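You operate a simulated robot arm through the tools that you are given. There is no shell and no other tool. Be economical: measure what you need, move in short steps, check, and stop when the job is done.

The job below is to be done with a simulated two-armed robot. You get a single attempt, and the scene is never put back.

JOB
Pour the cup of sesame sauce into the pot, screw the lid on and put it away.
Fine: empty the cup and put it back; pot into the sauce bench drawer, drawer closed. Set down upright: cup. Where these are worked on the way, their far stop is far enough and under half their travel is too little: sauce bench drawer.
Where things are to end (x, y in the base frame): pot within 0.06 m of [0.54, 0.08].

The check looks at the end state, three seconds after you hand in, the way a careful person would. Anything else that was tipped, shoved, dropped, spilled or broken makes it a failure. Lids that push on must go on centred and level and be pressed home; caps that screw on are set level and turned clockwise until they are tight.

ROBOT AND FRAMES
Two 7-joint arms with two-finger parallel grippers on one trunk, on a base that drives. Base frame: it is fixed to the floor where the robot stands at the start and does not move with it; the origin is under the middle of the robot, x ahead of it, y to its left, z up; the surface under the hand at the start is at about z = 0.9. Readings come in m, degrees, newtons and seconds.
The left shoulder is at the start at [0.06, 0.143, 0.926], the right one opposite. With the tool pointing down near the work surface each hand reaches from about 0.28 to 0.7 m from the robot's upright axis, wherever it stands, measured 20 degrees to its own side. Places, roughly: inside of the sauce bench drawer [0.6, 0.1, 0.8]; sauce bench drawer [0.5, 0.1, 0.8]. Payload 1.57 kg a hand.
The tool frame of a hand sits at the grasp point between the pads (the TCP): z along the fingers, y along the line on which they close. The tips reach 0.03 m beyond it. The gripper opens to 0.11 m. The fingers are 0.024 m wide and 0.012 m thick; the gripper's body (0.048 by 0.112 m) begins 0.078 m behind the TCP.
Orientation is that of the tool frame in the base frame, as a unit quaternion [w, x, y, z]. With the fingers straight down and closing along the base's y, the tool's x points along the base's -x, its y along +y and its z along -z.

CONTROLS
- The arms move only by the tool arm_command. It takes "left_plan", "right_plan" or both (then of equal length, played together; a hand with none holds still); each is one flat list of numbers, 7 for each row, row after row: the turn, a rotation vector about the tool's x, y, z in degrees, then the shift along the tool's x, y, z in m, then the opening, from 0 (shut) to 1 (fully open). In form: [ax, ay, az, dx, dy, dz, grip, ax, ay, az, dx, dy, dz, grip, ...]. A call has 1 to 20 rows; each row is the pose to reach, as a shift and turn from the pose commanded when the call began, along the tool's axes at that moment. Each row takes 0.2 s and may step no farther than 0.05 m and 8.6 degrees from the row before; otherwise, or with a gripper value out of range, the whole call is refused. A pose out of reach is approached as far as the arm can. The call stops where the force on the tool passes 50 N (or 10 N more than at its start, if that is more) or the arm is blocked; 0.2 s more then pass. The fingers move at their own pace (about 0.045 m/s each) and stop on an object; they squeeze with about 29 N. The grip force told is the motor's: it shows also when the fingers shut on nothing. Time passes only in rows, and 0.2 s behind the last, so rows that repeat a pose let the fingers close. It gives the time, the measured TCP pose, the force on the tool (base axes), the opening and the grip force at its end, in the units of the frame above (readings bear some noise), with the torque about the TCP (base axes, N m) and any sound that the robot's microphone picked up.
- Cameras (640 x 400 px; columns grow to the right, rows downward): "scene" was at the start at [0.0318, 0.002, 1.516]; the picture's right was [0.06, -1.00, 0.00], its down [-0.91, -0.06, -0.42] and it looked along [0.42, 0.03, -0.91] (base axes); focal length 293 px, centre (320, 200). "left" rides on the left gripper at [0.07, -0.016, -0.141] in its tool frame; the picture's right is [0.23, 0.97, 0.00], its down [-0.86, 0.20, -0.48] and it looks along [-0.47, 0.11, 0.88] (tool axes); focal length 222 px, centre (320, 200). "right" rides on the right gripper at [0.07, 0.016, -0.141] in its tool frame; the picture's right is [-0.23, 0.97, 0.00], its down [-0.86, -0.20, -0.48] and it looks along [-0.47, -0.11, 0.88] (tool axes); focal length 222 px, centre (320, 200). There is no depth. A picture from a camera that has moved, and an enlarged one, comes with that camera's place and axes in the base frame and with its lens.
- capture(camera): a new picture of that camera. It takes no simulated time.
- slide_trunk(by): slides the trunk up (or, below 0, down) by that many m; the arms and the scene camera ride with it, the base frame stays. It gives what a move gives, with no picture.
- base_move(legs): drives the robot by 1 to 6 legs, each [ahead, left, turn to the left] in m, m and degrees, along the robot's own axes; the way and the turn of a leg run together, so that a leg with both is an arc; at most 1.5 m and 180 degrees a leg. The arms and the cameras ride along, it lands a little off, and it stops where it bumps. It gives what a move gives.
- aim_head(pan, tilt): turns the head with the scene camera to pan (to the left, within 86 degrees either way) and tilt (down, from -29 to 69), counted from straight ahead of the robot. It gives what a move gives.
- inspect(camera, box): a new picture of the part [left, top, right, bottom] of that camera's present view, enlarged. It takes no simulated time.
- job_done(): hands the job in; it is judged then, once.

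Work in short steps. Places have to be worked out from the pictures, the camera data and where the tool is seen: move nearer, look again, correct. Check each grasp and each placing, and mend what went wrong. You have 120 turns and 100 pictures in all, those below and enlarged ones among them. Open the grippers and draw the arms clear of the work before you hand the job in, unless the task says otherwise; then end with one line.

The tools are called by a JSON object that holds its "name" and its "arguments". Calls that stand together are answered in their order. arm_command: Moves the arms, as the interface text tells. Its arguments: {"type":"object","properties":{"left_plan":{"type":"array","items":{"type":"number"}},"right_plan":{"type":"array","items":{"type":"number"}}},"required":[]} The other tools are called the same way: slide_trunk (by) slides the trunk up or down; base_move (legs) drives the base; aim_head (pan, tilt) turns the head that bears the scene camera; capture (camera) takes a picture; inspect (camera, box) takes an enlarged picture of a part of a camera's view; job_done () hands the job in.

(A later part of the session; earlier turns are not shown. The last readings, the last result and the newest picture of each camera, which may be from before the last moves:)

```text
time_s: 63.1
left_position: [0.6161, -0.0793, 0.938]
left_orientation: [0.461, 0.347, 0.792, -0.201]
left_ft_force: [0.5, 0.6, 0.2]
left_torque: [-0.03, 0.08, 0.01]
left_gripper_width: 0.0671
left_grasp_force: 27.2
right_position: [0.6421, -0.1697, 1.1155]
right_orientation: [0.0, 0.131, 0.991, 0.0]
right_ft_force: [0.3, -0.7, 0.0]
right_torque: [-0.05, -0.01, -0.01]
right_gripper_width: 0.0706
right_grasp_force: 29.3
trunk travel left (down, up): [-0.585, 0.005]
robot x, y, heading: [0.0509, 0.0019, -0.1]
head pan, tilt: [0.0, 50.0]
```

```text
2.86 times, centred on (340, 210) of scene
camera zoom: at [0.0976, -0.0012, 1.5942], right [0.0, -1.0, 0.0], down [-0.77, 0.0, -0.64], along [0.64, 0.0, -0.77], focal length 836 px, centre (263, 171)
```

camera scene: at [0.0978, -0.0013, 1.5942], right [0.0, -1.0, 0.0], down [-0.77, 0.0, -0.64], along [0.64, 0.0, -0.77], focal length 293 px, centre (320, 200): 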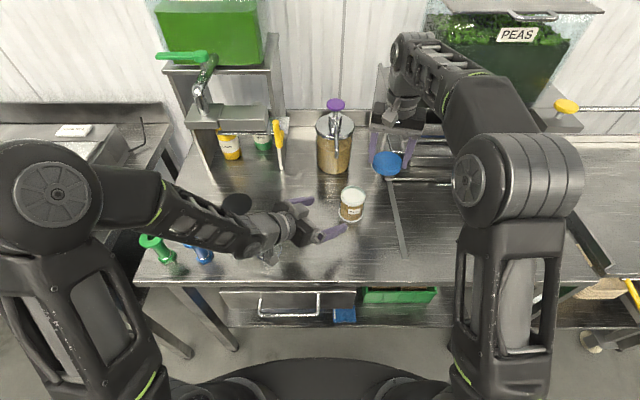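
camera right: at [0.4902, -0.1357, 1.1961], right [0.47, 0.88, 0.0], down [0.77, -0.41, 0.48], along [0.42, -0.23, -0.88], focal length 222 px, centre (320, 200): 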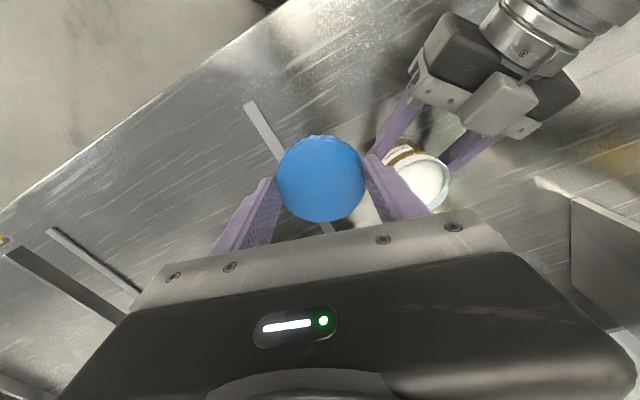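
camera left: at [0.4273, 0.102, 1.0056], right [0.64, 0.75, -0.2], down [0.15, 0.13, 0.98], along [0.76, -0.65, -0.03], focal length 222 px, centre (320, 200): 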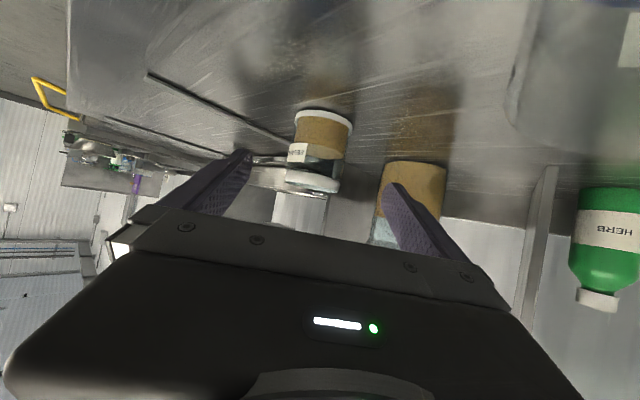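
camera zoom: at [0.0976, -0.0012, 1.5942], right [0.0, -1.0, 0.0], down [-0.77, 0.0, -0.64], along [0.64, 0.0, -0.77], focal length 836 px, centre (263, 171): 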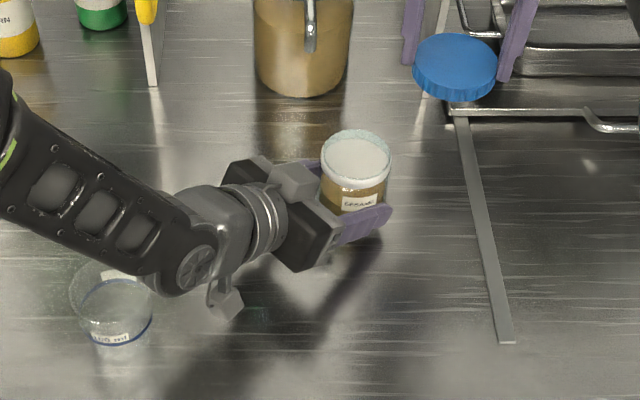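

Pot held again at ≈[0.630, -0.093], rim z≈0.98, cup untouched. I bring the lid over the pot at z 1.07.

{"name": "arm_command", "arguments": {"right_plan": [0, 0, 0, 0.0077, 0.0175, 0.0, 0, 0, 0, 0, 0.0154, 0.035, 0.01, 0, 0, 0, 0, 0.023, 0.0524, 0.025, 0, 0, 0, 0, 0.0307, 0.0699, 0.045, 0, 0, 0, 0, 0.0307, 0.0699, 0.045, 0]}}

{"name": "inspect", "arguments": {"camera": "scene", "box": [290, 140, 420, 240]}}

{"name": "capture", "arguments": {"camera": "right"}}

```text
time_s: 64.3
left_position: [0.6171, -0.0775, 0.9386]
left_orientation: [0.46, 0.346, 0.793, -0.2]
left_ft_force: [-0.7, 1.2, -0.3]
left_torque: [0.03, 0.02, 0.01]
left_gripper_width: 0.0671
left_grasp_force: 29.4
right_position: [0.6299, -0.0936, 1.07]
right_orientation: [0.0, 0.131, 0.991, 0.0]
right_ft_force: [0.2, 0.4, -0.2]
right_torque: [0.0, 0.05, -0.02]
right_gripper_width: 0.0702
right_grasp_force: 28.7
trunk travel left (down, up): [-0.585, 0.005]
robot x, y, heading: [0.0512, 0.0002, -0.3]
head pan, tilt: [0.0, 50.0]
```

```text
4.00 times, centred on (355, 190) of scene
camera zoom: at [0.0976, -0.0012, 1.5942], right [0.0, -1.0, 0.0], down [-0.77, 0.0, -0.64], along [0.64, 0.0, -0.77], focal length 1171 px, centre (180, 240)
```

zoom: 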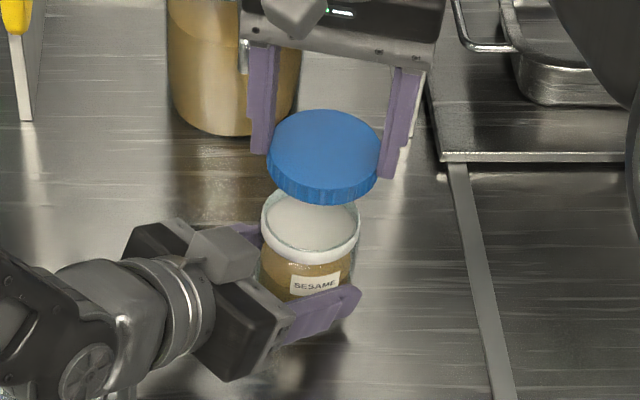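

```text
34 pictures are left
camera right: at [0.5683, -0.06, 1.2111], right [0.47, 0.88, 0.0], down [0.77, -0.41, 0.48], along [0.42, -0.23, -0.88], focal length 222 px, centre (320, 200)
```

right: 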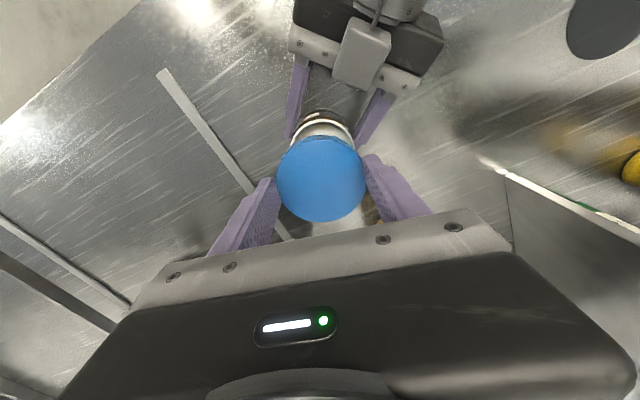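

Lid is about 2 mm off the pot axis; I correct and lower to just above the rim.

{"name": "arm_command", "arguments": {"right_plan": [0, 0, 0, -0.0014, 0.0024, 0.02, 0, 0, 0, 0, -0.0014, 0.0024, 0.04, 0, 0, 0, 0, -0.0014, 0.0024, 0.048, 0, 0, 0, 0, -0.0014, 0.0024, 0.048, 0]}}

{"name": "inspect", "arguments": {"camera": "scene", "box": [300, 150, 400, 230]}}

```text
time_s: 65.3
left_position: [0.6158, -0.0777, 0.9372]
left_orientation: [0.46, 0.347, 0.792, -0.201]
left_ft_force: [0.1, 0.3, -0.6]
left_torque: [-0.01, -0.01, -0.04]
left_gripper_width: 0.0674
left_grasp_force: 29.0
right_position: [0.6326, -0.0921, 1.0216]
right_orientation: [-0.001, 0.13, 0.991, 0.001]
right_ft_force: [0.5, 0.3, -1.1]
right_torque: [0.0, -0.03, 0.02]
right_gripper_width: 0.0702
right_grasp_force: 29.7
trunk travel left (down, up): [-0.585, 0.005]
robot x, y, heading: [0.0525, 0.0021, -0.2]
head pan, tilt: [0.0, 50.0]
```

```text
5.00 times, centred on (350, 190) of scene
camera zoom: at [0.0976, -0.0011, 1.5942], right [0.0, -1.0, 0.0], down [-0.77, 0.0, -0.64], along [0.64, 0.0, -0.77], focal length 1463 px, centre (170, 250)
```

zoom: 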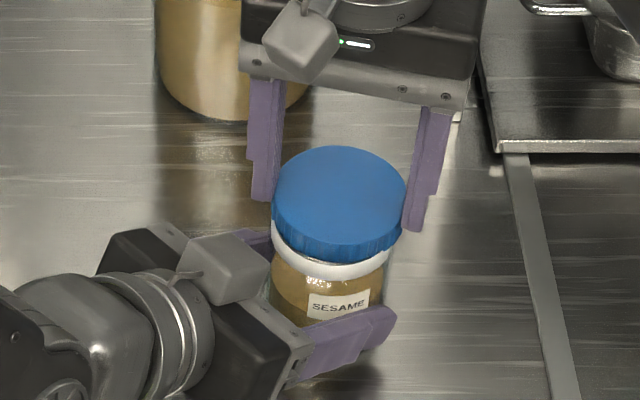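

By the silhouettes the lid is ~3 mm too far right (−y). I shift it +0.003 in y and lower gently until contact.

{"name": "arm_command", "arguments": {"right_plan": [0, 0, 0, 0.0008, 0.0029, 0.0, 0, 0, 0, 0, 0.0008, 0.0029, 0.003, 0, 0, 0, 0, 0.0008, 0.0029, 0.006, 0, 0, 0, 0, 0.0008, 0.0029, 0.009, 0]}}

```text
time_s: 66.3
left_position: [0.6154, -0.0789, 0.9367]
left_orientation: [0.461, 0.347, 0.791, -0.201]
left_ft_force: [-0.5, 0.4, 0.0]
left_torque: [0.0, 0.03, 0.03]
left_gripper_width: 0.0674
left_grasp_force: 28.6
right_position: [0.6331, -0.0898, 1.0131]
right_orientation: [0.0, 0.131, 0.991, 0.001]
right_ft_force: [0.4, 0.9, -0.5]
right_torque: [-0.01, -0.01, -0.02]
right_gripper_width: 0.0701
right_grasp_force: 29.3
trunk travel left (down, up): [-0.585, 0.005]
robot x, y, heading: [0.0531, 0.0028, -0.0]
head pan, tilt: [0.0, 50.0]
```

No contact yet; I continue down in small steps.

{"name": "arm_command", "arguments": {"right_plan": [0, 0, 0, 0, 0, 0.003, 0, 0, 0, 0, 0, 0, 0.006, 0, 0, 0, 0, 0, 0, 0.009, 0, 0, 0, 0, 0, 0, 0.012, 0]}}

{"name": "inspect", "arguments": {"camera": "scene", "box": [300, 150, 400, 230]}}

```text
time_s: 67.3
left_position: [0.6154, -0.0769, 0.9382]
left_orientation: [0.46, 0.345, 0.794, -0.199]
left_ft_force: [10.3, -2.6, -9.9]
left_torque: [-0.18, 0.52, -0.02]
left_gripper_width: 0.0675
left_grasp_force: 29.0
right_position: [0.6329, -0.0887, 1.0045]
right_orientation: [0.003, 0.131, 0.991, 0.001]
right_ft_force: [-7.1, -1.1, 29.7]
right_torque: [-0.12, 0.03, 0.24]
right_gripper_width: 0.0707
right_grasp_force: 29.6
trunk travel left (down, up): [-0.585, 0.005]
robot x, y, heading: [0.0473, 0.0038, -0.2]
head pan, tilt: [0.0, 50.0]
```

```text
5.00 times, centred on (350, 190) of scene
camera zoom: at [0.0964, -0.0013, 1.5946], right [0.0, -1.0, 0.0], down [-0.77, 0.0, -0.64], along [0.64, 0.0, -0.77], focal length 1463 px, centre (170, 250)
```

zoom: 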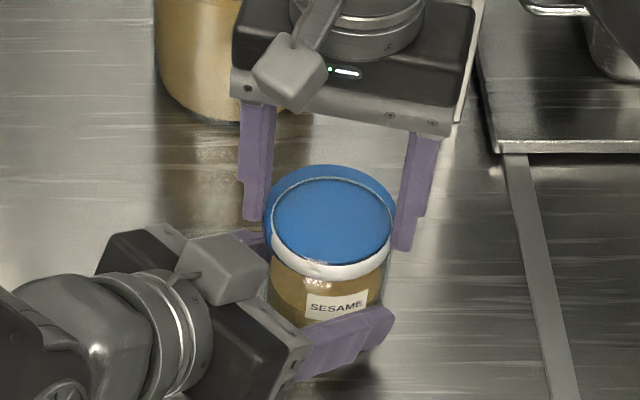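

The lid sits ~5 mm too far back (+x): the front rim shows over it. I raise it, shift −0.005 in x and look again just above the rim.

{"name": "arm_command", "arguments": {"right_plan": [0, 0, 0, 0, 0, -0.01, 0, 0, 0, 0, 0, 0, -0.018, 0, 0, 0, 0, 0.0046, -0.002, -0.018, 0, 0, 0, 0, 0.0046, -0.002, -0.014, 0]}}

{"name": "inspect", "arguments": {"camera": "scene", "box": [300, 150, 400, 230]}}

```text
time_s: 68.3
left_position: [0.6154, -0.0783, 0.9381]
left_orientation: [0.461, 0.346, 0.792, -0.201]
left_ft_force: [0.6, -0.1, 0.3]
left_torque: [-0.01, 0.03, 0.01]
left_gripper_width: 0.0675
left_grasp_force: 29.2
right_position: [0.6284, -0.0887, 1.0149]
right_orientation: [0.0, 0.131, 0.991, 0.0]
right_ft_force: [0.0, 1.0, -0.1]
right_torque: [0.02, -0.01, 0.0]
right_gripper_width: 0.0703
right_grasp_force: 28.5
trunk travel left (down, up): [-0.585, 0.005]
robot x, y, heading: [0.0523, 0.0024, -0.3]
head pan, tilt: [0.0, 50.0]
```

```text
5.00 times, centred on (350, 190) of scene
camera zoom: at [0.0977, -0.001, 1.5942], right [0.0, -1.0, 0.0], down [-0.77, 0.0, -0.64], along [0.64, 0.0, -0.77], focal length 1463 px, centre (170, 250)
```

zoom: 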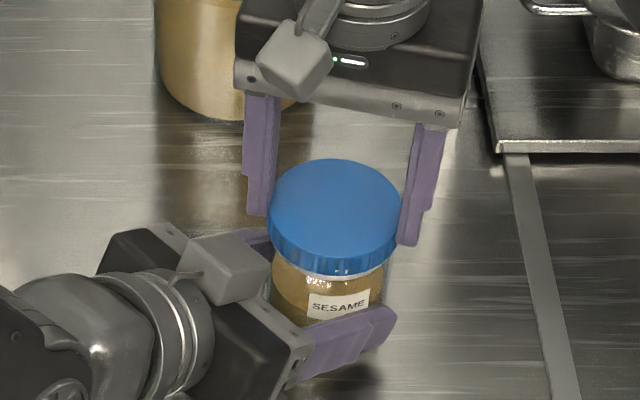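

The lid now looks centred over the rim. I lower it gently.

{"name": "arm_command", "arguments": {"right_plan": [0, 0, 0, -0.001, 0, 0.003, 0, 0, 0, 0, -0.001, 0, 0.006, 0, 0, 0, 0, -0.001, 0, 0.009, 0, 0, 0, 0, -0.001, 0, 0.012, 0]}}

{"name": "inspect", "arguments": {"camera": "scene", "box": [300, 150, 400, 230]}}

```text
time_s: 69.3
left_position: [0.616, -0.0781, 0.9392]
left_orientation: [0.46, 0.347, 0.792, -0.201]
left_ft_force: [3.2, -0.9, -2.1]
left_torque: [-0.18, 0.41, 0.03]
left_gripper_width: 0.0675
left_grasp_force: 28.5
right_position: [0.6284, -0.0905, 1.005]
right_orientation: [0.001, 0.13, 0.991, 0.0]
right_ft_force: [-2.8, -0.6, 8.4]
right_torque: [0.02, -0.16, 0.02]
right_gripper_width: 0.0702
right_grasp_force: 28.7
trunk travel left (down, up): [-0.585, 0.005]
robot x, y, heading: [0.0494, -0.0003, -0.1]
head pan, tilt: [0.0, 50.0]
```

```text
5.00 times, centred on (350, 190) of scene
camera zoom: at [0.0972, -0.0012, 1.5944], right [0.0, -1.0, 0.0], down [-0.77, 0.0, -0.64], along [0.64, 0.0, -0.77], focal length 1463 px, centre (170, 250)
```

zoom: 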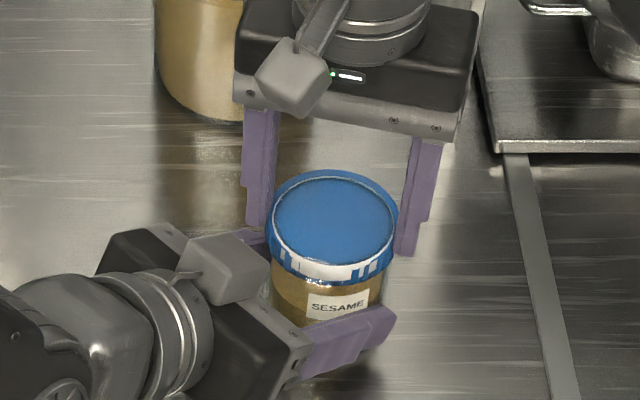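

The lid is over the neck but still ~2-3 mm too far back (white collar shows at the front). I ease up, shift −0.0025 in x and lower again.

{"name": "arm_command", "arguments": {"right_plan": [0, 0, 0, 0, 0, -0.005, 0, 0, 0, 0, 0, 0, -0.01, 0, 0, 0, 0, 0.0026, -0.0007, -0.01, 0, 0, 0, 0, 0.0026, -0.0007, -0.006, 0, 0, 0, 0, 0.0026, -0.0007, -0.002, 0]}}

{"name": "inspect", "arguments": {"camera": "scene", "box": [300, 150, 400, 230]}}

```text
time_s: 70.5
left_position: [0.6158, -0.0774, 0.9382]
left_orientation: [0.461, 0.345, 0.793, -0.199]
left_ft_force: [12.7, -5.0, -10.0]
left_torque: [-0.27, 0.27, -0.01]
left_gripper_width: 0.0673
left_grasp_force: 28.7
right_position: [0.6273, -0.0896, 1.0083]
right_orientation: [0.002, 0.13, 0.991, 0.0]
right_ft_force: [-9.4, 1.6, 28.7]
right_torque: [0.08, 0.1, 0.09]
right_gripper_width: 0.0709
right_grasp_force: 28.9
trunk travel left (down, up): [-0.585, 0.005]
robot x, y, heading: [0.0522, -0.0017, -0.2]
head pan, tilt: [0.0, 50.0]
```

```text
5.00 times, centred on (350, 190) of scene
camera zoom: at [0.0964, -0.0012, 1.5946], right [0.0, -1.0, 0.0], down [-0.77, 0.0, -0.64], along [0.64, 0.0, -0.77], focal length 1463 px, centre (170, 250)
```

zoom: 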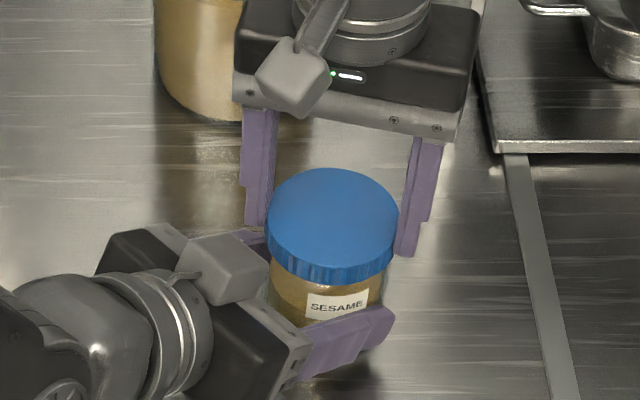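

Now the skirt fully covers the neck, pressing 29 N with some side load. I ease that off by 2 mm and turn the lid 70° clockwise.

{"name": "arm_command", "arguments": {"right_plan": [0, 0, 0, 0.0015, -0.0004, -0.0015, 0, 0, 0, 8, 0.0015, -0.0004, -0.0015, 0, 0, 0, 16, 0.0015, -0.0004, -0.0015, 0, 0, 0, 24, 0.0015, -0.0004, -0.0013, 0, 0, 0, 32, 0.0015, -0.0004, -0.0013, 0, 0, 0, 40, 0.0015, -0.0004, -0.0011, 0, 0, 0, 48, 0.0015, -0.0004, -0.0011, 0, 0, 0, 56, 0.0015, -0.0004, -0.0009, 0, 0, 0, 64, 0.0015, -0.0004, -0.0009, 0, 0, 0, 70, 0.0015, -0.0004, -0.0008, 0]}}

{"name": "inspect", "arguments": {"camera": "scene", "box": [290, 140, 420, 240]}}

```text
time_s: 72.7
left_position: [0.6133, -0.0797, 0.9381]
left_orientation: [0.46, 0.349, 0.791, -0.202]
left_ft_force: [-27.2, -10.4, 2.7]
left_torque: [0.18, -0.63, -0.61]
left_gripper_width: 0.0674
left_grasp_force: 29.3
right_position: [0.6251, -0.0894, 1.0068]
right_orientation: [0.003, 0.677, 0.736, 0.004]
right_ft_force: [26.2, 11.0, 5.8]
right_torque: [0.34, -0.87, 0.13]
right_gripper_width: 0.0705
right_grasp_force: 29.2
trunk travel left (down, up): [-0.585, 0.005]
robot x, y, heading: [0.0496, 0.0001, -0.1]
head pan, tilt: [0.0, 50.0]
```

```text
4.00 times, centred on (355, 190) of scene
camera zoom: at [0.0964, -0.0008, 1.5943], right [0.0, -1.0, 0.0], down [-0.77, 0.0, -0.64], along [0.64, 0.0, -0.77], focal length 1171 px, centre (180, 240)
```

zoom: 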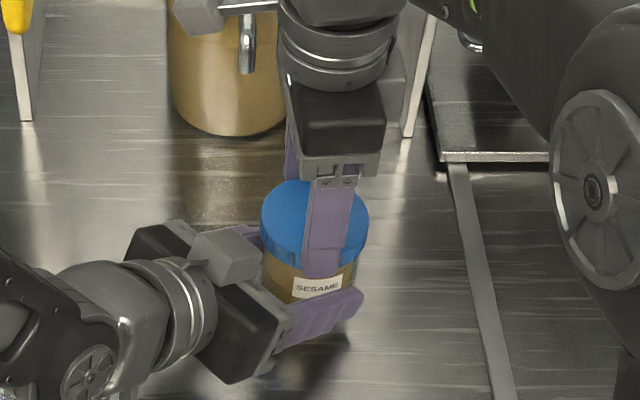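

A side load of ~28 N shows the hand is off the pot axis by a couple of mm. I release so that the lid self-centres, and look at it.

{"name": "arm_command", "arguments": {"right_plan": [0, 0, 0, 0, 0, 0, 0.5, 0, 0, 0, 0, 0, 0, 0.8, 0, 0, 0, 0, 0, 0, 0.8]}}

{"name": "capture", "arguments": {"camera": "right"}}

{"name": "inspect", "arguments": {"camera": "scene", "box": [300, 150, 400, 230]}}

```text
time_s: 73.5
left_position: [0.6182, -0.0774, 0.9394]
left_orientation: [0.463, 0.344, 0.792, -0.199]
left_ft_force: [-0.9, 0.7, -0.5]
left_torque: [-0.01, 0.02, 0.0]
left_gripper_width: 0.0678
left_grasp_force: 29.0
right_position: [0.6236, -0.0901, 1.0048]
right_orientation: [-0.001, 0.676, 0.737, -0.002]
right_ft_force: [1.8, -0.7, -0.1]
right_torque: [-0.02, 0.01, -0.01]
right_gripper_width: 0.0889
right_grasp_force: 0.7
trunk travel left (down, up): [-0.585, 0.005]
robot x, y, heading: [0.0504, -0.0016, -0.1]
head pan, tilt: [0.0, 50.0]
```

```text
27 pictures are left
camera right: at [0.6356, -0.0198, 1.1457], right [0.99, -0.14, 0.0], down [-0.12, -0.87, 0.48], along [-0.07, -0.47, -0.88], focal length 222 px, centre (320, 200)
```

right: 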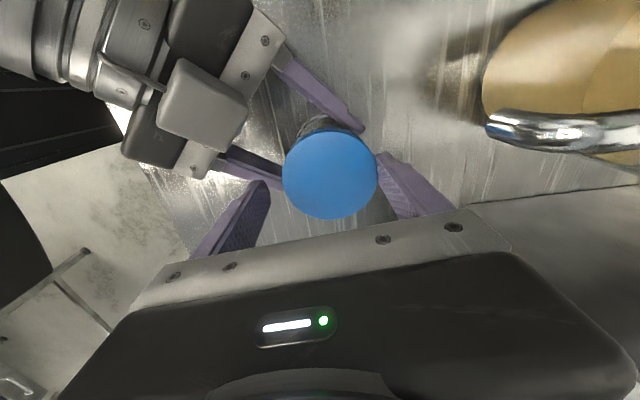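

```text
5.00 times, centred on (350, 190) of scene
camera zoom: at [0.0977, -0.001, 1.5941], right [0.0, -1.0, 0.0], down [-0.77, 0.0, -0.64], along [0.64, 0.0, -0.77], focal length 1463 px, centre (170, 250)
```

zoom: 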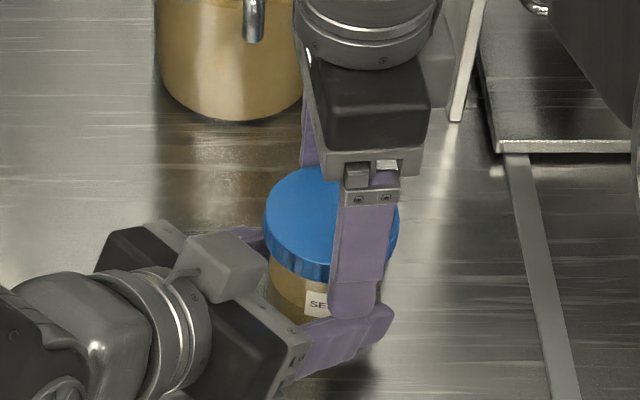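

The lid rests level on the neck, centred near [0.630, -0.089]. I recentre, turn the open hand back 70°, and close again.

{"name": "arm_command", "arguments": {"right_plan": [0, 0, 0, 0.0005, 0.006, 0, 0.85, 0, 0, -8, 0.0005, 0.006, 0, 0.85, 0, 0, -16, 0.0005, 0.006, 0, 0.85, 0, 0, -24, 0.0005, 0.006, 0, 0.85, 0, 0, -32, 0.0005, 0.006, 0, 0.85, 0, 0, -40, 0.0005, 0.006, 0, 0.85, 0, 0, -48, 0.0005, 0.006, 0, 0.85, 0, 0, -56, 0.0005, 0.006, 0, 0.85, 0, 0, -64, 0.0005, 0.006, 0, 0.85, 0, 0, -70, 0.0005, 0.006, 0, 0.85, 0, 0, -70, 0.0005, 0.006, 0, 0.85]}}

{"name": "capture", "arguments": {"camera": "right"}}

```text
time_s: 75.9
left_position: [0.6159, -0.0787, 0.9371]
left_orientation: [0.461, 0.346, 0.792, -0.2]
left_ft_force: [0.3, 0.0, 1.5]
left_torque: [-0.06, 0.03, 0.04]
left_gripper_width: 0.0671
left_grasp_force: 28.7
right_position: [0.6304, -0.089, 1.0072]
right_orientation: [0.0, 0.13, 0.991, 0.0]
right_ft_force: [1.4, -0.2, 0.3]
right_torque: [0.03, -0.02, -0.02]
right_gripper_width: 0.0937
right_grasp_force: 0.0
trunk travel left (down, up): [-0.585, 0.005]
robot x, y, heading: [0.0504, -0.0036, 0.1]
head pan, tilt: [0.0, 50.0]
```

```text
25 pictures are left
camera right: at [0.5686, -0.0555, 1.147], right [0.47, 0.88, 0.0], down [0.77, -0.41, 0.48], along [0.42, -0.23, -0.88], focal length 222 px, centre (320, 200)
```

right: 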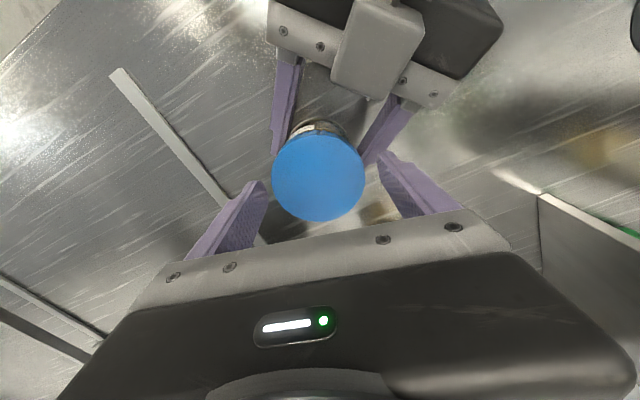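

The lid is within 2 mm of centre. I nudge, close, and turn 72° clockwise with a slight downward press.

{"name": "arm_command", "arguments": {"right_plan": [0, 0, 0, 0.0012, -0.0003, 0, 0, 0, 0, 0, 0.0012, -0.0003, 0, 0, 0, 0, 0, 0.0012, -0.0003, 0.001, 0, 0, 0, 8, 0.0012, -0.0003, 0.001, 0, 0, 0, 16, 0.0012, -0.0003, 0.001, 0, 0, 0, 24, 0.0012, -0.0003, 0.0012, 0, 0, 0, 32, 0.0012, -0.0003, 0.0012, 0, 0, 0, 40, 0.0012, -0.0003, 0.0014, 0, 0, 0, 48, 0.0012, -0.0003, 0.0014, 0, 0, 0, 56, 0.0012, -0.0003, 0.0016, 0, 0, 0, 64, 0.0012, -0.0003, 0.0016, 0, 0, 0, 72, 0.0012, -0.0003, 0.0018, 0]}}

```text
time_s: 78.5
left_position: [0.6161, -0.0774, 0.9385]
left_orientation: [0.46, 0.348, 0.792, -0.201]
left_ft_force: [-1.2, 9.4, 0.4]
left_torque: [-0.29, 0.06, 0.07]
left_gripper_width: 0.0672
left_grasp_force: 28.4
right_position: [0.6292, -0.088, 1.0046]
right_orientation: [0.0, 0.69, 0.724, 0.0]
right_ft_force: [3.1, -9.4, 6.9]
right_torque: [-0.29, -0.09, 0.03]
right_gripper_width: 0.0704
right_grasp_force: 29.1
trunk travel left (down, up): [-0.585, 0.005]
robot x, y, heading: [0.0509, -0.0012, -0.0]
head pan, tilt: [0.0, 50.0]
```

Side load is small now and little torque yet, so the thread is still running. I regrip and turn another 60° in one call.

{"name": "arm_command", "arguments": {"right_plan": [0, 0, 0, 0, 0, 0, 0.8, 0, 0, 0, -0.001, 0, 0, 0.8, 0, 0, -8.5, -0.001, 0, 0, 0.8, 0, 0, -17, -0.001, 0, 0, 0.8, 0, 0, -25.5, -0.001, 0, 0, 0.8, 0, 0, -34, -0.001, 0, 0, 0.8, 0, 0, -42.5, -0.001, 0, 0, 0.8, 0, 0, -51, -0.001, 0, 0, 0.8, 0, 0, -59.5, -0.001, 0, 0, 0.8, 0, 0, -59.5, -0.001, 0, 0, 0, 0, 0, -59.5, -0.001, 0, 0, 0, 0, 0, -59.5, -0.001, 0, 0, 0, 0, 0, -51, -0.001, 0, 0.0003, 0, 0, 0, -42.5, -0.001, 0, 0.0005, 0, 0, 0, -34, -0.001, 0, 0.0007, 0, 0, 0, -25.5, -0.001, 0, 0.0008, 0, 0, 0, -17, -0.001, 0, 0.001, 0, 0, 0, -8.5, -0.001, 0, 0.001, 0, 0, 0, 0, -0.001, 0, 0.001, 0]}}

{"name": "inspect", "arguments": {"camera": "scene", "box": [300, 150, 400, 230]}}

```text
time_s: 82.5
left_position: [0.6158, -0.078, 0.9382]
left_orientation: [0.46, 0.347, 0.792, -0.201]
left_ft_force: [-2.4, 2.2, 0.9]
left_torque: [-0.05, -0.02, -0.04]
left_gripper_width: 0.0672
left_grasp_force: 28.9
right_position: [0.6278, -0.0884, 1.0036]
right_orientation: [0.0, 0.69, 0.724, 0.001]
right_ft_force: [3.6, -2.3, 0.4]
right_torque: [0.0, -0.12, 0.0]
right_gripper_width: 0.0702
right_grasp_force: 28.9
trunk travel left (down, up): [-0.585, 0.005]
robot x, y, heading: [0.0495, 0.0014, -0.2]
head pan, tilt: [0.0, 50.0]
```

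```text
5.00 times, centred on (350, 190) of scene
camera zoom: at [0.0975, -0.001, 1.5942], right [0.0, -1.0, 0.0], down [-0.77, 0.0, -0.64], along [0.64, 0.0, -0.77], focal length 1463 px, centre (170, 250)
```

zoom: 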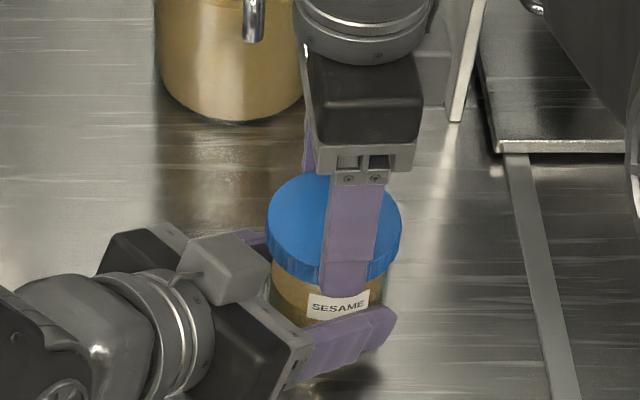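

The lid has gone down a few mm and stays level; force is low. I repeat the regrip-and-turn stroke.

{"name": "arm_command", "arguments": {"right_plan": [0, 0, 0, 0, 0, 0, 0.8, 0, 0, 0, 0, 0, 0, 0.8, 0, 0, -8.5, 0, 0, 0, 0.8, 0, 0, -17, 0, 0, 0, 0.8, 0, 0, -25.5, 0, 0, 0, 0.8, 0, 0, -34, 0, 0, 0, 0.8, 0, 0, -42.5, 0, 0, 0, 0.8, 0, 0, -51, 0, 0, 0, 0.8, 0, 0, -59.5, 0, 0, 0.001, 0.8, 0, 0, -59.5, 0, 0, 0.001, 0, 0, 0, -59.5, 0, 0, 0.001, 0, 0, 0, -59.5, 0, 0, 0.001, 0, 0, 0, -51, 0, 0, 0.0013, 0, 0, 0, -42.5, 0, 0, 0.0015, 0, 0, 0, -34, 0, 0, 0.0017, 0, 0, 0, -25.5, 0, 0, 0.0018, 0, 0, 0, -17, 0, 0, 0.002, 0, 0, 0, -8.5, 0, 0, 0.002, 0, 0, 0, 0, 0, 0, 0.002, 0]}}

```text
time_s: 86.5
left_position: [0.6164, -0.0786, 0.9385]
left_orientation: [0.462, 0.346, 0.792, -0.2]
left_ft_force: [6.3, 8.4, 4.0]
left_torque: [0.03, 0.22, -0.55]
left_gripper_width: 0.0691
left_grasp_force: 28.6
right_position: [0.6288, -0.0915, 0.9996]
right_orientation: [0.0, 0.689, 0.724, -0.001]
right_ft_force: [-7.4, -10.3, 3.2]
right_torque: [-0.52, 0.27, 0.84]
right_gripper_width: 0.0706
right_grasp_force: 28.8
trunk travel left (down, up): [-0.585, 0.005]
robot x, y, heading: [0.0508, 0.002, 0.3]
head pan, tilt: [0.0, 50.0]
```

Torque about the axis has risen to 0.84 N m: it is tightening. I do one more stroke to confirm it is tight.

{"name": "arm_command", "arguments": {"right_plan": [0, 0, 0, 0, 0, 0, 0.8, 0, 0, 0, 0, 0, 0, 0.8, 0, 0, -8.5, 0, 0, 0, 0.8, 0, 0, -17, 0, 0, 0, 0.8, 0, 0, -25.5, 0, 0, 0, 0.8, 0, 0, -34, 0, 0, 0, 0.8, 0, 0, -42.5, 0, 0, 0, 0.8, 0, 0, -51, 0, 0, 0, 0.8, 0, 0, -51, 0, 0, 0, 0, 0, 0, -51, 0, 0, 0, 0, 0, 0, -51, 0, 0, 0, 0, 0, 0, -42.5, 0, 0, 0, 0, 0, 0, -34, 0, 0, 0, 0, 0, 0, -25.5, 0, 0, 0, 0]}}

{"name": "inspect", "arguments": {"camera": "scene", "box": [300, 150, 400, 230]}}

```text
time_s: 89.5
left_position: [0.6158, -0.0783, 0.9373]
left_orientation: [0.462, 0.346, 0.792, -0.2]
left_ft_force: [7.2, 3.0, 0.2]
left_torque: [-0.18, 0.41, -0.67]
left_gripper_width: 0.0686
left_grasp_force: 29.1
right_position: [0.6286, -0.0896, 1.0008]
right_orientation: [0.0, 0.512, 0.859, 0.0]
right_ft_force: [-8.8, -3.6, 4.1]
right_torque: [-0.11, 0.31, 0.81]
right_gripper_width: 0.0704
right_grasp_force: 29.1
trunk travel left (down, up): [-0.585, 0.005]
robot x, y, heading: [0.0491, 0.0029, -0.2]
head pan, tilt: [0.0, 50.0]
```

```text
5.00 times, centred on (350, 190) of scene
camera zoom: at [0.0972, -0.0011, 1.5942], right [0.0, -1.0, 0.0], down [-0.77, 0.0, -0.64], along [0.64, 0.0, -0.77], focal length 1463 px, centre (170, 250)
```

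zoom: 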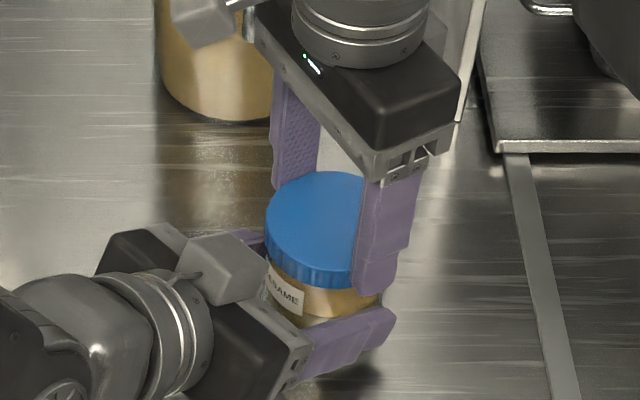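

The label turned with the lid: the pot now slips in the left grip at 0.8 N m, so the lid is tight. The right hand keeps the lid (pot hangs from it); I release the left hand and retreat it along its approach.

{"name": "arm_command", "arguments": {"left_plan": [0, 0, 0, 0, 0, 0, 1, 0, 0, 0, 0, 0, 0, 1, 0, 0, 0, 0, 0, 0, 1, 0, 0, 0, 0, 0, -0.04, 1, 0, 0, 0, 0, 0, -0.08, 1, 0, 0, 0, 0, 0, -0.12, 1, 0, 0, 0, -0.04, 0, -0.14, 1, 0, 0, 0, -0.085, 0, -0.14, 1]}}

{"name": "arm_command", "arguments": {"right_plan": [0, 0, 0, 0, 0, -0.02, 0, 0, 0, 0, 0, 0, -0.06, 0, 0, 0, 0, 0, 0, -0.1, 0]}}

{"name": "capture", "arguments": {"camera": "scene"}}

```text
time_s: 91.3
left_position: [0.5611, -0.0189, 1.0822]
left_orientation: [0.461, 0.347, 0.792, -0.2]
left_ft_force: [-0.1, -0.7, 0.9]
left_torque: [0.02, 0.02, -0.01]
left_gripper_width: 0.11
left_grasp_force: 0.1
right_position: [0.6301, -0.0903, 1.001]
right_orientation: [0.0, 0.51, 0.86, 0.0]
right_ft_force: [-1.6, -0.4, 3.0]
right_torque: [-0.02, 0.11, 0.01]
right_gripper_width: 0.0703
right_grasp_force: 29.0
trunk travel left (down, up): [-0.585, 0.005]
robot x, y, heading: [0.0474, 0.0027, 0.2]
head pan, tilt: [0.0, 50.0]
```

```text
time_s: 92.1
left_position: [0.562, -0.0199, 1.0811]
left_orientation: [0.462, 0.345, 0.792, -0.199]
left_ft_force: [1.2, 0.8, -0.3]
left_torque: [0.01, -0.01, 0.01]
left_gripper_width: 0.11
left_grasp_force: 0.1
right_position: [0.6292, -0.0882, 1.1015]
right_orientation: [0.0, 0.512, 0.859, 0.0]
right_ft_force: [0.0, 0.4, -0.9]
right_torque: [-0.02, -0.02, -0.01]
right_gripper_width: 0.0704
right_grasp_force: 28.7
trunk travel left (down, up): [-0.585, 0.005]
robot x, y, heading: [0.0533, 0.0018, -0.0]
head pan, tilt: [0.0, 50.0]
```

```text
22 pictures are left
camera scene: at [0.0972, -0.0011, 1.5942], right [0.0, -1.0, 0.0], down [-0.77, 0.0, -0.64], along [0.64, 0.0, -0.77], focal length 293 px, centre (320, 200)
```

scene: 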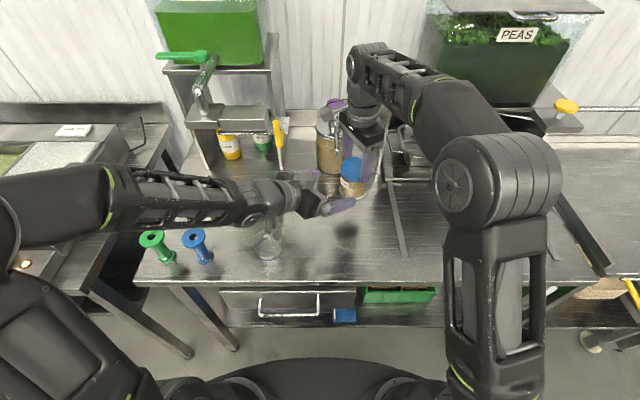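

Pot hangs level from the right hand. I drive back 0.2 m, then turn the left hand to point down with a 20° forward pitch above the drawer handle.

{"name": "base_move", "arguments": {"legs": [[-0.2, 0, 0]]}}

{"name": "arm_command", "arguments": {"left_plan": [-3.86, 4.75, -4.6, 0.0055, 0.0102, -0.0096, 1, -7.73, 9.5, -9.2, 0.0109, 0.0204, -0.0192, 1, -11.59, 14.25, -13.8, 0.0164, 0.0305, -0.0288, 1, -15.45, 19, -18.4, 0.0219, 0.0407, -0.0384, 1, -19.3, 23.75, -23, 0.0273, 0.0509, -0.048, 1, -23.2, 28.5, -27.6, 0.0328, 0.061, -0.0575, 0.5, -27, 33.25, -32.2, 0.0382, 0.0712, -0.0671, 0, -30.9, 38, -36.8, 0.0437, 0.0814, -0.0767, 0]}}

{"name": "capture", "arguments": {"camera": "scene"}}

{"name": "capture", "arguments": {"camera": "left"}}

```text
time_s: 93.7
left_position: [0.3619, -0.0203, 1.0823]
left_orientation: [0.46, 0.348, 0.791, -0.202]
left_ft_force: [0.4, 0.0, 0.0]
left_torque: [0.01, 0.01, 0.03]
left_gripper_width: 0.1097
left_grasp_force: 0.1
right_position: [0.4296, -0.0894, 1.1026]
right_orientation: [0.0, 0.512, 0.859, 0.0]
right_ft_force: [-0.6, 0.2, -1.9]
right_torque: [-0.01, -0.04, 0.02]
right_gripper_width: 0.0703
right_grasp_force: 29.3
trunk travel left (down, up): [-0.585, 0.005]
robot x, y, heading: [-0.149, 0.0025, -0.5]
head pan, tilt: [0.0, 50.0]
```

```text
time_s: 95.5
left_position: [0.3624, 0.1, 1.0806]
left_orientation: [0.172, 0.002, 0.985, -0.001]
left_ft_force: [-1.2, 0.0, -0.7]
left_torque: [-0.05, -0.02, -0.03]
left_gripper_width: 0.0418
left_grasp_force: 0.3
right_position: [0.4306, -0.0891, 1.1011]
right_orientation: [-0.001, 0.513, 0.859, 0.001]
right_ft_force: [0.3, 0.1, -2.0]
right_torque: [0.0, -0.03, 0.03]
right_gripper_width: 0.0706
right_grasp_force: 29.1
trunk travel left (down, up): [-0.585, 0.005]
robot x, y, heading: [-0.1494, -0.0011, -0.5]
head pan, tilt: [0.0, 50.0]
```

```text
21 pictures are left
camera scene: at [-0.1006, -0.0009, 1.5942], right [0.0, -1.0, 0.0], down [-0.77, 0.0, -0.64], along [0.64, 0.0, -0.77], focal length 293 px, centre (320, 200)
```

scene: 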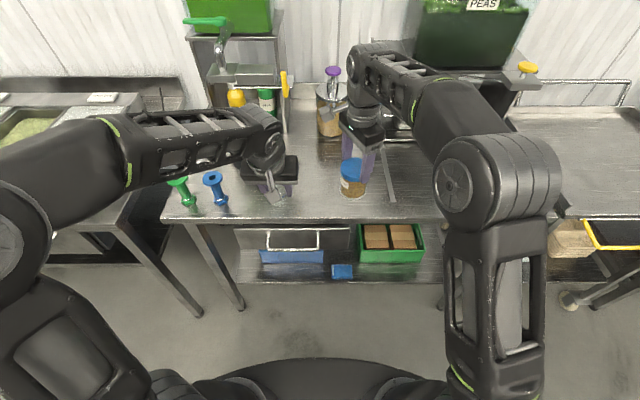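

```text
20 pictures are left
camera left: at [0.2485, 0.0855, 1.1896], right [-0.21, 0.97, -0.08], down [0.64, 0.2, 0.74], along [0.74, 0.11, -0.67], focal length 222 px, centre (320, 200)
```

left: 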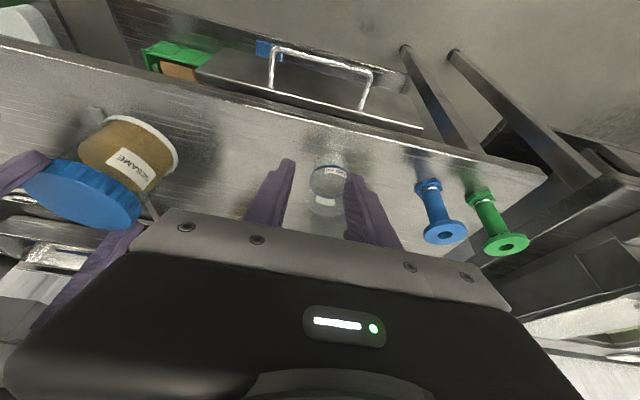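

Handle bar is at about [0.359, 0.082, 0.815] with a ~0.04 m gap to the drawer front. I'll hook closed fingers behind the bar: first descend to just above it.

{"name": "arm_command", "arguments": {"left_plan": [0, -5, 0, 0.01, -0.005, 0.04, 0, 0, -5, 0, 0.022, -0.01, 0.08, 0, 0, -5, 0, 0.034, -0.015, 0.12, 0, 0, -5, 0, 0.046, -0.018, 0.16, 0, 0, -5, 0, 0.059, -0.018, 0.2028, 0, 0, -5, 0, 0.059, -0.018, 0.2028, 0]}}

{"name": "inspect", "arguments": {"camera": "left", "box": [200, 60, 440, 220]}}

{"name": "inspect", "arguments": {"camera": "scene", "box": [230, 170, 370, 280]}}

```text
time_s: 96.8
left_position: [0.3766, 0.0837, 0.87]
left_orientation: [0.218, 0.001, 0.976, -0.001]
left_ft_force: [0.2, 0.1, 1.1]
left_torque: [-0.03, 0.0, 0.02]
left_gripper_width: 0.0
left_grasp_force: 21.1
right_position: [0.4303, -0.0885, 1.102]
right_orientation: [-0.001, 0.512, 0.859, 0.0]
right_ft_force: [-0.6, 0.3, -0.8]
right_torque: [-0.03, -0.01, 0.01]
right_gripper_width: 0.0704
right_grasp_force: 28.8
trunk travel left (down, up): [-0.585, 0.005]
robot x, y, heading: [-0.1521, 0.0038, -0.2]
head pan, tilt: [0.0, 50.0]
```

```text
2.50 times, centred on (320, 140) of left
camera zoom: at [0.2533, 0.0681, 0.9681], right [-0.2, 0.97, -0.1], down [0.57, 0.2, 0.8], along [0.79, 0.11, -0.6], focal length 555 px, centre (320, 350)
```

zoom: 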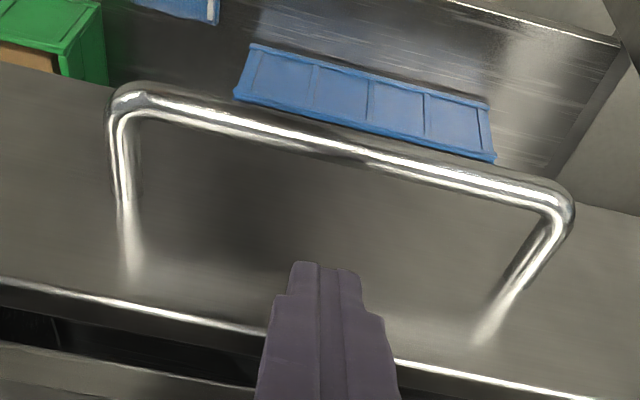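

```text
3.64 times, centred on (300, 225) of scene
camera zoom: at [-0.1015, -0.0001, 1.5943], right [0.0, -1.0, 0.0], down [-0.77, 0.0, -0.64], along [0.64, 0.0, -0.77], focal length 1064 px, centre (393, 109)
```

zoom: 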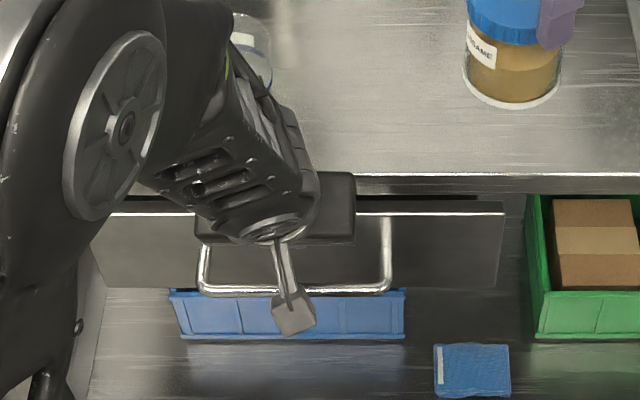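

Fingertips are between bar and drawer front. I descend 0.045 m into the gap.

{"name": "arm_command", "arguments": {"left_plan": [0, 0, 0, 0.0095, 0, 0.0204, 0, 0, 0, 0, 0.019, 0, 0.0408, 0]}}

{"name": "inspect", "arguments": {"camera": "left", "box": [200, 60, 440, 220]}}

```text
time_s: 97.5
left_position: [0.3764, 0.0822, 0.8236]
left_orientation: [0.216, 0.002, 0.976, -0.001]
left_ft_force: [0.5, 0.4, -0.2]
left_torque: [0.02, 0.02, 0.0]
left_gripper_width: 0.0
left_grasp_force: 21.3
right_position: [0.4292, -0.0889, 1.1004]
right_orientation: [0.001, 0.512, 0.859, -0.001]
right_ft_force: [-0.2, -0.4, -1.9]
right_torque: [0.0, -0.02, -0.01]
right_gripper_width: 0.0703
right_grasp_force: 29.4
trunk travel left (down, up): [-0.585, 0.005]
robot x, y, heading: [-0.149, 0.0036, -0.1]
head pan, tilt: [0.0, 50.0]
```

```text
2.50 times, centred on (320, 140) of left
camera zoom: at [0.2531, 0.0675, 0.9228], right [-0.2, 0.97, -0.1], down [0.57, 0.2, 0.8], along [0.79, 0.11, -0.6], focal length 555 px, centre (320, 350)
```

zoom: 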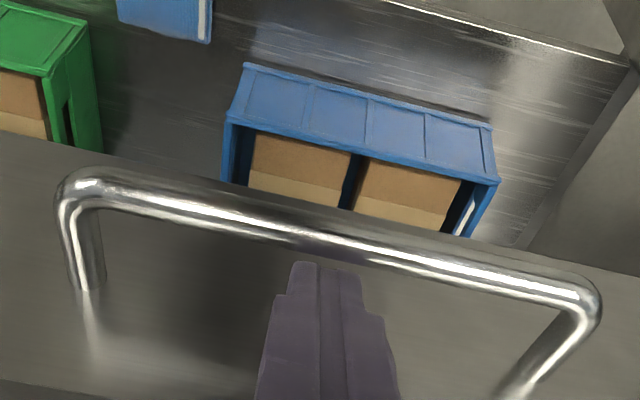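

The bar is a bit lower (z≈0.796), so I go 0.014 m deeper to hook it properly, then pull by arm slightly to feel it.

{"name": "arm_command", "arguments": {"left_plan": [0, 0, 0, 0.006, 0, 0.0127, 0, 0, 0, 0, 0.0151, 0, 0.0085, 0, 0, 0, 0, 0.0287, 0, 0.0021, 0]}}

{"name": "inspect", "arguments": {"camera": "left", "box": [200, 60, 440, 220]}}

```text
time_s: 98.2
left_position: [0.3511, 0.0804, 0.812]
left_orientation: [0.217, 0.001, 0.976, -0.001]
left_ft_force: [-1.7, -0.8, -0.5]
left_torque: [0.02, 0.06, -0.02]
left_gripper_width: 0.0002
left_grasp_force: 21.0
right_position: [0.4315, -0.0891, 1.1025]
right_orientation: [0.0, 0.513, 0.858, 0.001]
right_ft_force: [-0.1, 0.8, -1.7]
right_torque: [-0.02, 0.04, 0.02]
right_gripper_width: 0.0703
right_grasp_force: 29.1
trunk travel left (down, up): [-0.585, 0.005]
robot x, y, heading: [-0.1506, -0.003, -0.1]
head pan, tilt: [0.0, 50.0]
```

```text
2.50 times, centred on (320, 140) of left
camera zoom: at [0.2274, 0.0674, 0.9093], right [-0.2, 0.97, -0.1], down [0.57, 0.2, 0.8], along [0.79, 0.11, -0.6], focal length 555 px, centre (320, 350)
```

zoom: 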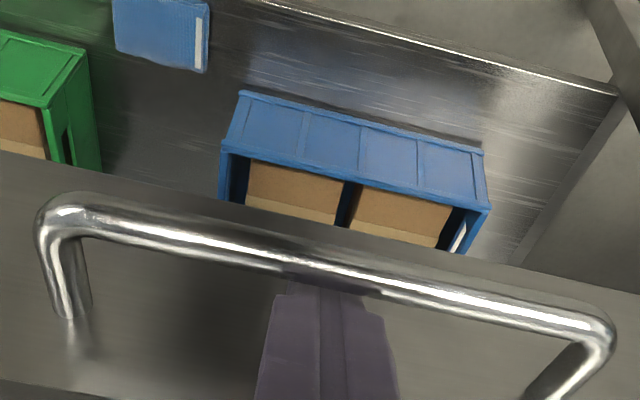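

Fingertips are now behind the bar. I pull by driving the base back 0.2 m.

{"name": "base_move", "arguments": {"legs": [[-0.2, 0, 0]]}}

{"name": "capture", "arguments": {"camera": "scene"}}

```text
time_s: 99.8
left_position: [0.1518, 0.0827, 0.812]
left_orientation: [0.218, 0.001, 0.976, -0.001]
left_ft_force: [-0.4, 0.2, 1.3]
left_torque: [-0.01, 0.01, 0.04]
left_gripper_width: 0.0
left_grasp_force: 21.4
right_position: [0.2307, -0.0897, 1.1013]
right_orientation: [0.001, 0.513, 0.858, 0.001]
right_ft_force: [0.0, 0.5, -1.7]
right_torque: [-0.03, -0.05, 0.04]
right_gripper_width: 0.0704
right_grasp_force: 28.3
trunk travel left (down, up): [-0.585, 0.005]
robot x, y, heading: [-0.3502, 0.0059, 0.0]
head pan, tilt: [0.0, 50.0]
```

```text
15 pictures are left
camera scene: at [-0.3019, -0.0002, 1.5942], right [0.0, -1.0, 0.0], down [-0.77, 0.0, -0.64], along [0.64, 0.0, -0.77], focal length 293 px, centre (320, 200)
```

scene: 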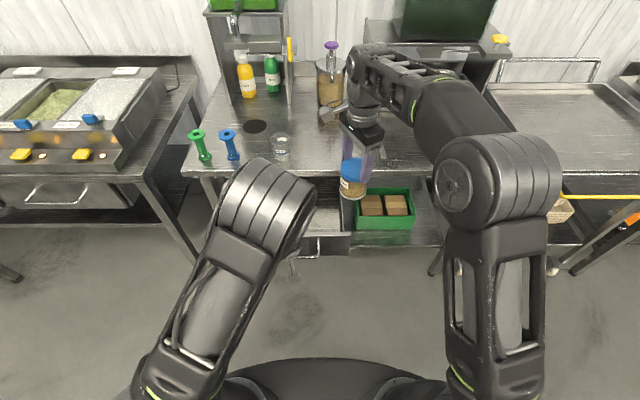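

The left arm hides the drawer; I look with the left camera.

{"name": "capture", "arguments": {"camera": "left"}}

```text
14 pictures are left
camera left: at [0.0279, 0.068, 0.9098], right [-0.2, 0.97, -0.1], down [0.57, 0.2, 0.8], along [0.79, 0.11, -0.6], focal length 222 px, centre (320, 200)
```

left: 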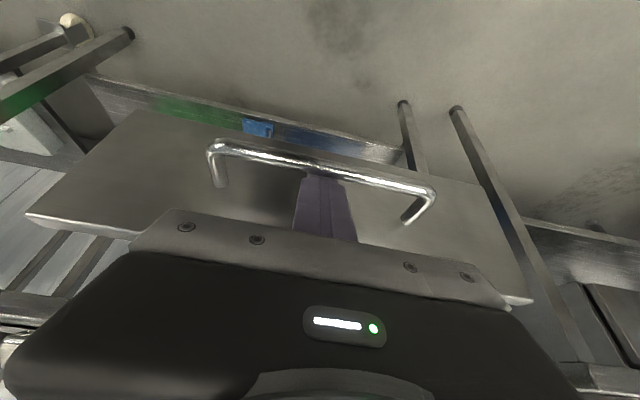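

Hooked, and the drawer is open about 0.22 m. I pull further with the arm to find the end stop.

{"name": "arm_command", "arguments": {"left_plan": [0, 0, 0, 0.0227, 0, -0.0106, 0, 0, 0, 0, 0.0453, 0, -0.0211, 0, 0, 0, 0, 0.068, 0, -0.0317, 0, 0, 0, 0, 0.0906, 0, -0.0423, 0, 0, 0, 0, 0.1133, 0, -0.0529, 0]}}

```text
time_s: 101.0
left_position: [0.037, 0.0823, 0.8116]
left_orientation: [0.223, -0.001, 0.975, -0.004]
left_ft_force: [37.5, 9.4, 7.9]
left_torque: [-0.11, -0.29, -0.18]
left_gripper_width: 0.0
left_grasp_force: 21.7
right_position: [0.2358, -0.0885, 1.0998]
right_orientation: [-0.001, 0.513, 0.859, -0.001]
right_ft_force: [0.1, 0.7, -1.7]
right_torque: [0.02, -0.01, -0.02]
right_gripper_width: 0.07
right_grasp_force: 28.9
trunk travel left (down, up): [-0.585, 0.005]
robot x, y, heading: [-0.3468, 0.0009, -0.4]
head pan, tilt: [0.0, 50.0]
```

End stop reached (37 N): travel ≈0.335 m, so the pot belongs at x≈0.54−0.335=0.205 now. I unhook the left hand, lift it and move it aside.

{"name": "arm_command", "arguments": {"left_plan": [0, 0, 0, -0.0091, 0, 0.0042, 0, 0, 0, 0, -0.0302, 0, -0.0411, 0, 0, 0, 0, -0.0513, 0, -0.0864, 0, 0, 0, 0, -0.0724, 0, -0.1317, 0, 0, 0, 0, -0.0724, 0.045, -0.1317, 0, 0, 0, 0, -0.0724, 0.09, -0.1317, 0, 0, 0, 0, -0.0724, 0.135, -0.1317, 0, 0, 0, 0, -0.0724, 0.18, -0.1317, 0]}}

{"name": "capture", "arguments": {"camera": "scene"}}

```text
time_s: 102.8
left_position: [0.0541, 0.2683, 0.9643]
left_orientation: [0.216, 0.004, 0.976, -0.002]
left_ft_force: [0.0, -0.5, 0.1]
left_torque: [-0.02, 0.0, -0.04]
left_gripper_width: 0.0
left_grasp_force: 21.5
left hand out of reach, approached as far as the arm can: row 3, 5, 6, 7, 8
right_position: [0.2307, -0.0874, 1.1025]
right_orientation: [0.001, 0.513, 0.859, 0.0]
right_ft_force: [0.6, 0.9, -1.1]
right_torque: [0.01, 0.0, 0.0]
right_gripper_width: 0.0705
right_grasp_force: 29.0
trunk travel left (down, up): [-0.585, 0.005]
robot x, y, heading: [-0.3515, -0.0038, 0.0]
head pan, tilt: [0.0, 50.0]
```

```text
13 pictures are left
camera scene: at [-0.3014, 0.0009, 1.5942], right [0.0, -1.0, 0.0], down [-0.77, 0.0, -0.64], along [0.64, 0.0, -0.77], focal length 293 px, centre (320, 200)
```

scene: 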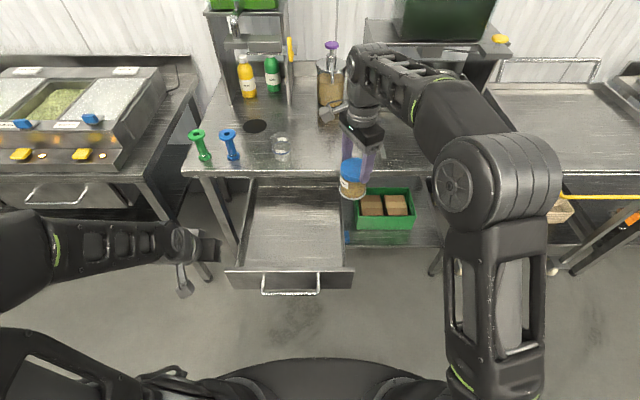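

The drawer is fully open and empty, centred at y≈0.08. I move the pot over [0.21, 0.08].

{"name": "arm_command", "arguments": {"right_plan": [0, 0, 0, 0.0392, 0.0152, 0, 0, 0, 0, 0, 0.0785, 0.0305, 0, 0, 0, 0, 0, 0.1177, 0.0457, 0, 0, 0, 0, 0, 0.1569, 0.0609, 0, 0, 0, 0, 0, 0.1569, 0.0609, 0, 0]}}

```text
time_s: 104.0
left_position: [0.0543, 0.2685, 0.9653]
left_orientation: [0.216, 0.002, 0.976, -0.001]
left_ft_force: [0.0, 0.0, 0.1]
left_torque: [0.02, 0.02, -0.01]
left_gripper_width: 0.0001
left_grasp_force: 21.4
right_position: [0.2181, 0.0149, 1.1018]
right_orientation: [0.0, 0.512, 0.859, 0.002]
right_ft_force: [0.2, 0.5, -2.7]
right_torque: [0.01, -0.02, -0.01]
right_gripper_width: 0.0703
right_grasp_force: 29.2
right hand out of reach, approached as far as the arm can: row 3, 4, 5
trunk travel left (down, up): [-0.585, 0.005]
robot x, y, heading: [-0.3446, 0.0005, -0.3]
head pan, tilt: [0.0, 50.0]
```

Right arm stops at y≈0.015, so I shift the base 0.065 m left to bring the pot to y≈0.08.

{"name": "base_move", "arguments": {"legs": [[-0.006, 0.065, 0]]}}

{"name": "inspect", "arguments": {"camera": "scene", "box": [240, 150, 440, 310]}}

```text
time_s: 105.0
left_position: [0.049, 0.3344, 0.9639]
left_orientation: [0.216, 0.001, 0.976, -0.002]
left_ft_force: [0.1, 0.0, 0.2]
left_torque: [-0.05, -0.02, -0.01]
left_gripper_width: 0.0
left_grasp_force: 21.1
right_position: [0.2129, 0.0809, 1.1021]
right_orientation: [0.001, 0.513, 0.859, 0.0]
right_ft_force: [-0.5, 0.0, -1.7]
right_torque: [-0.05, 0.02, 0.04]
right_gripper_width: 0.0704
right_grasp_force: 28.3
trunk travel left (down, up): [-0.585, 0.005]
robot x, y, heading: [-0.3551, 0.0675, 0.1]
head pan, tilt: [0.0, 50.0]
```

```text
2.50 times, centred on (340, 230) of scene
camera zoom: at [-0.3067, 0.0665, 1.5942], right [0.0, -1.0, 0.0], down [-0.77, 0.0, -0.64], along [0.64, 0.0, -0.77], focal length 732 px, centre (270, 125)
```

zoom: 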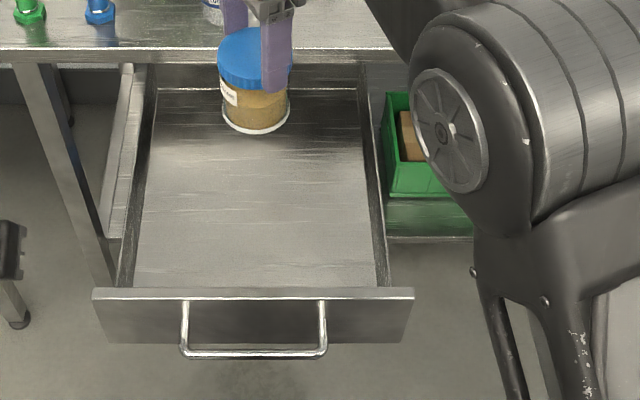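

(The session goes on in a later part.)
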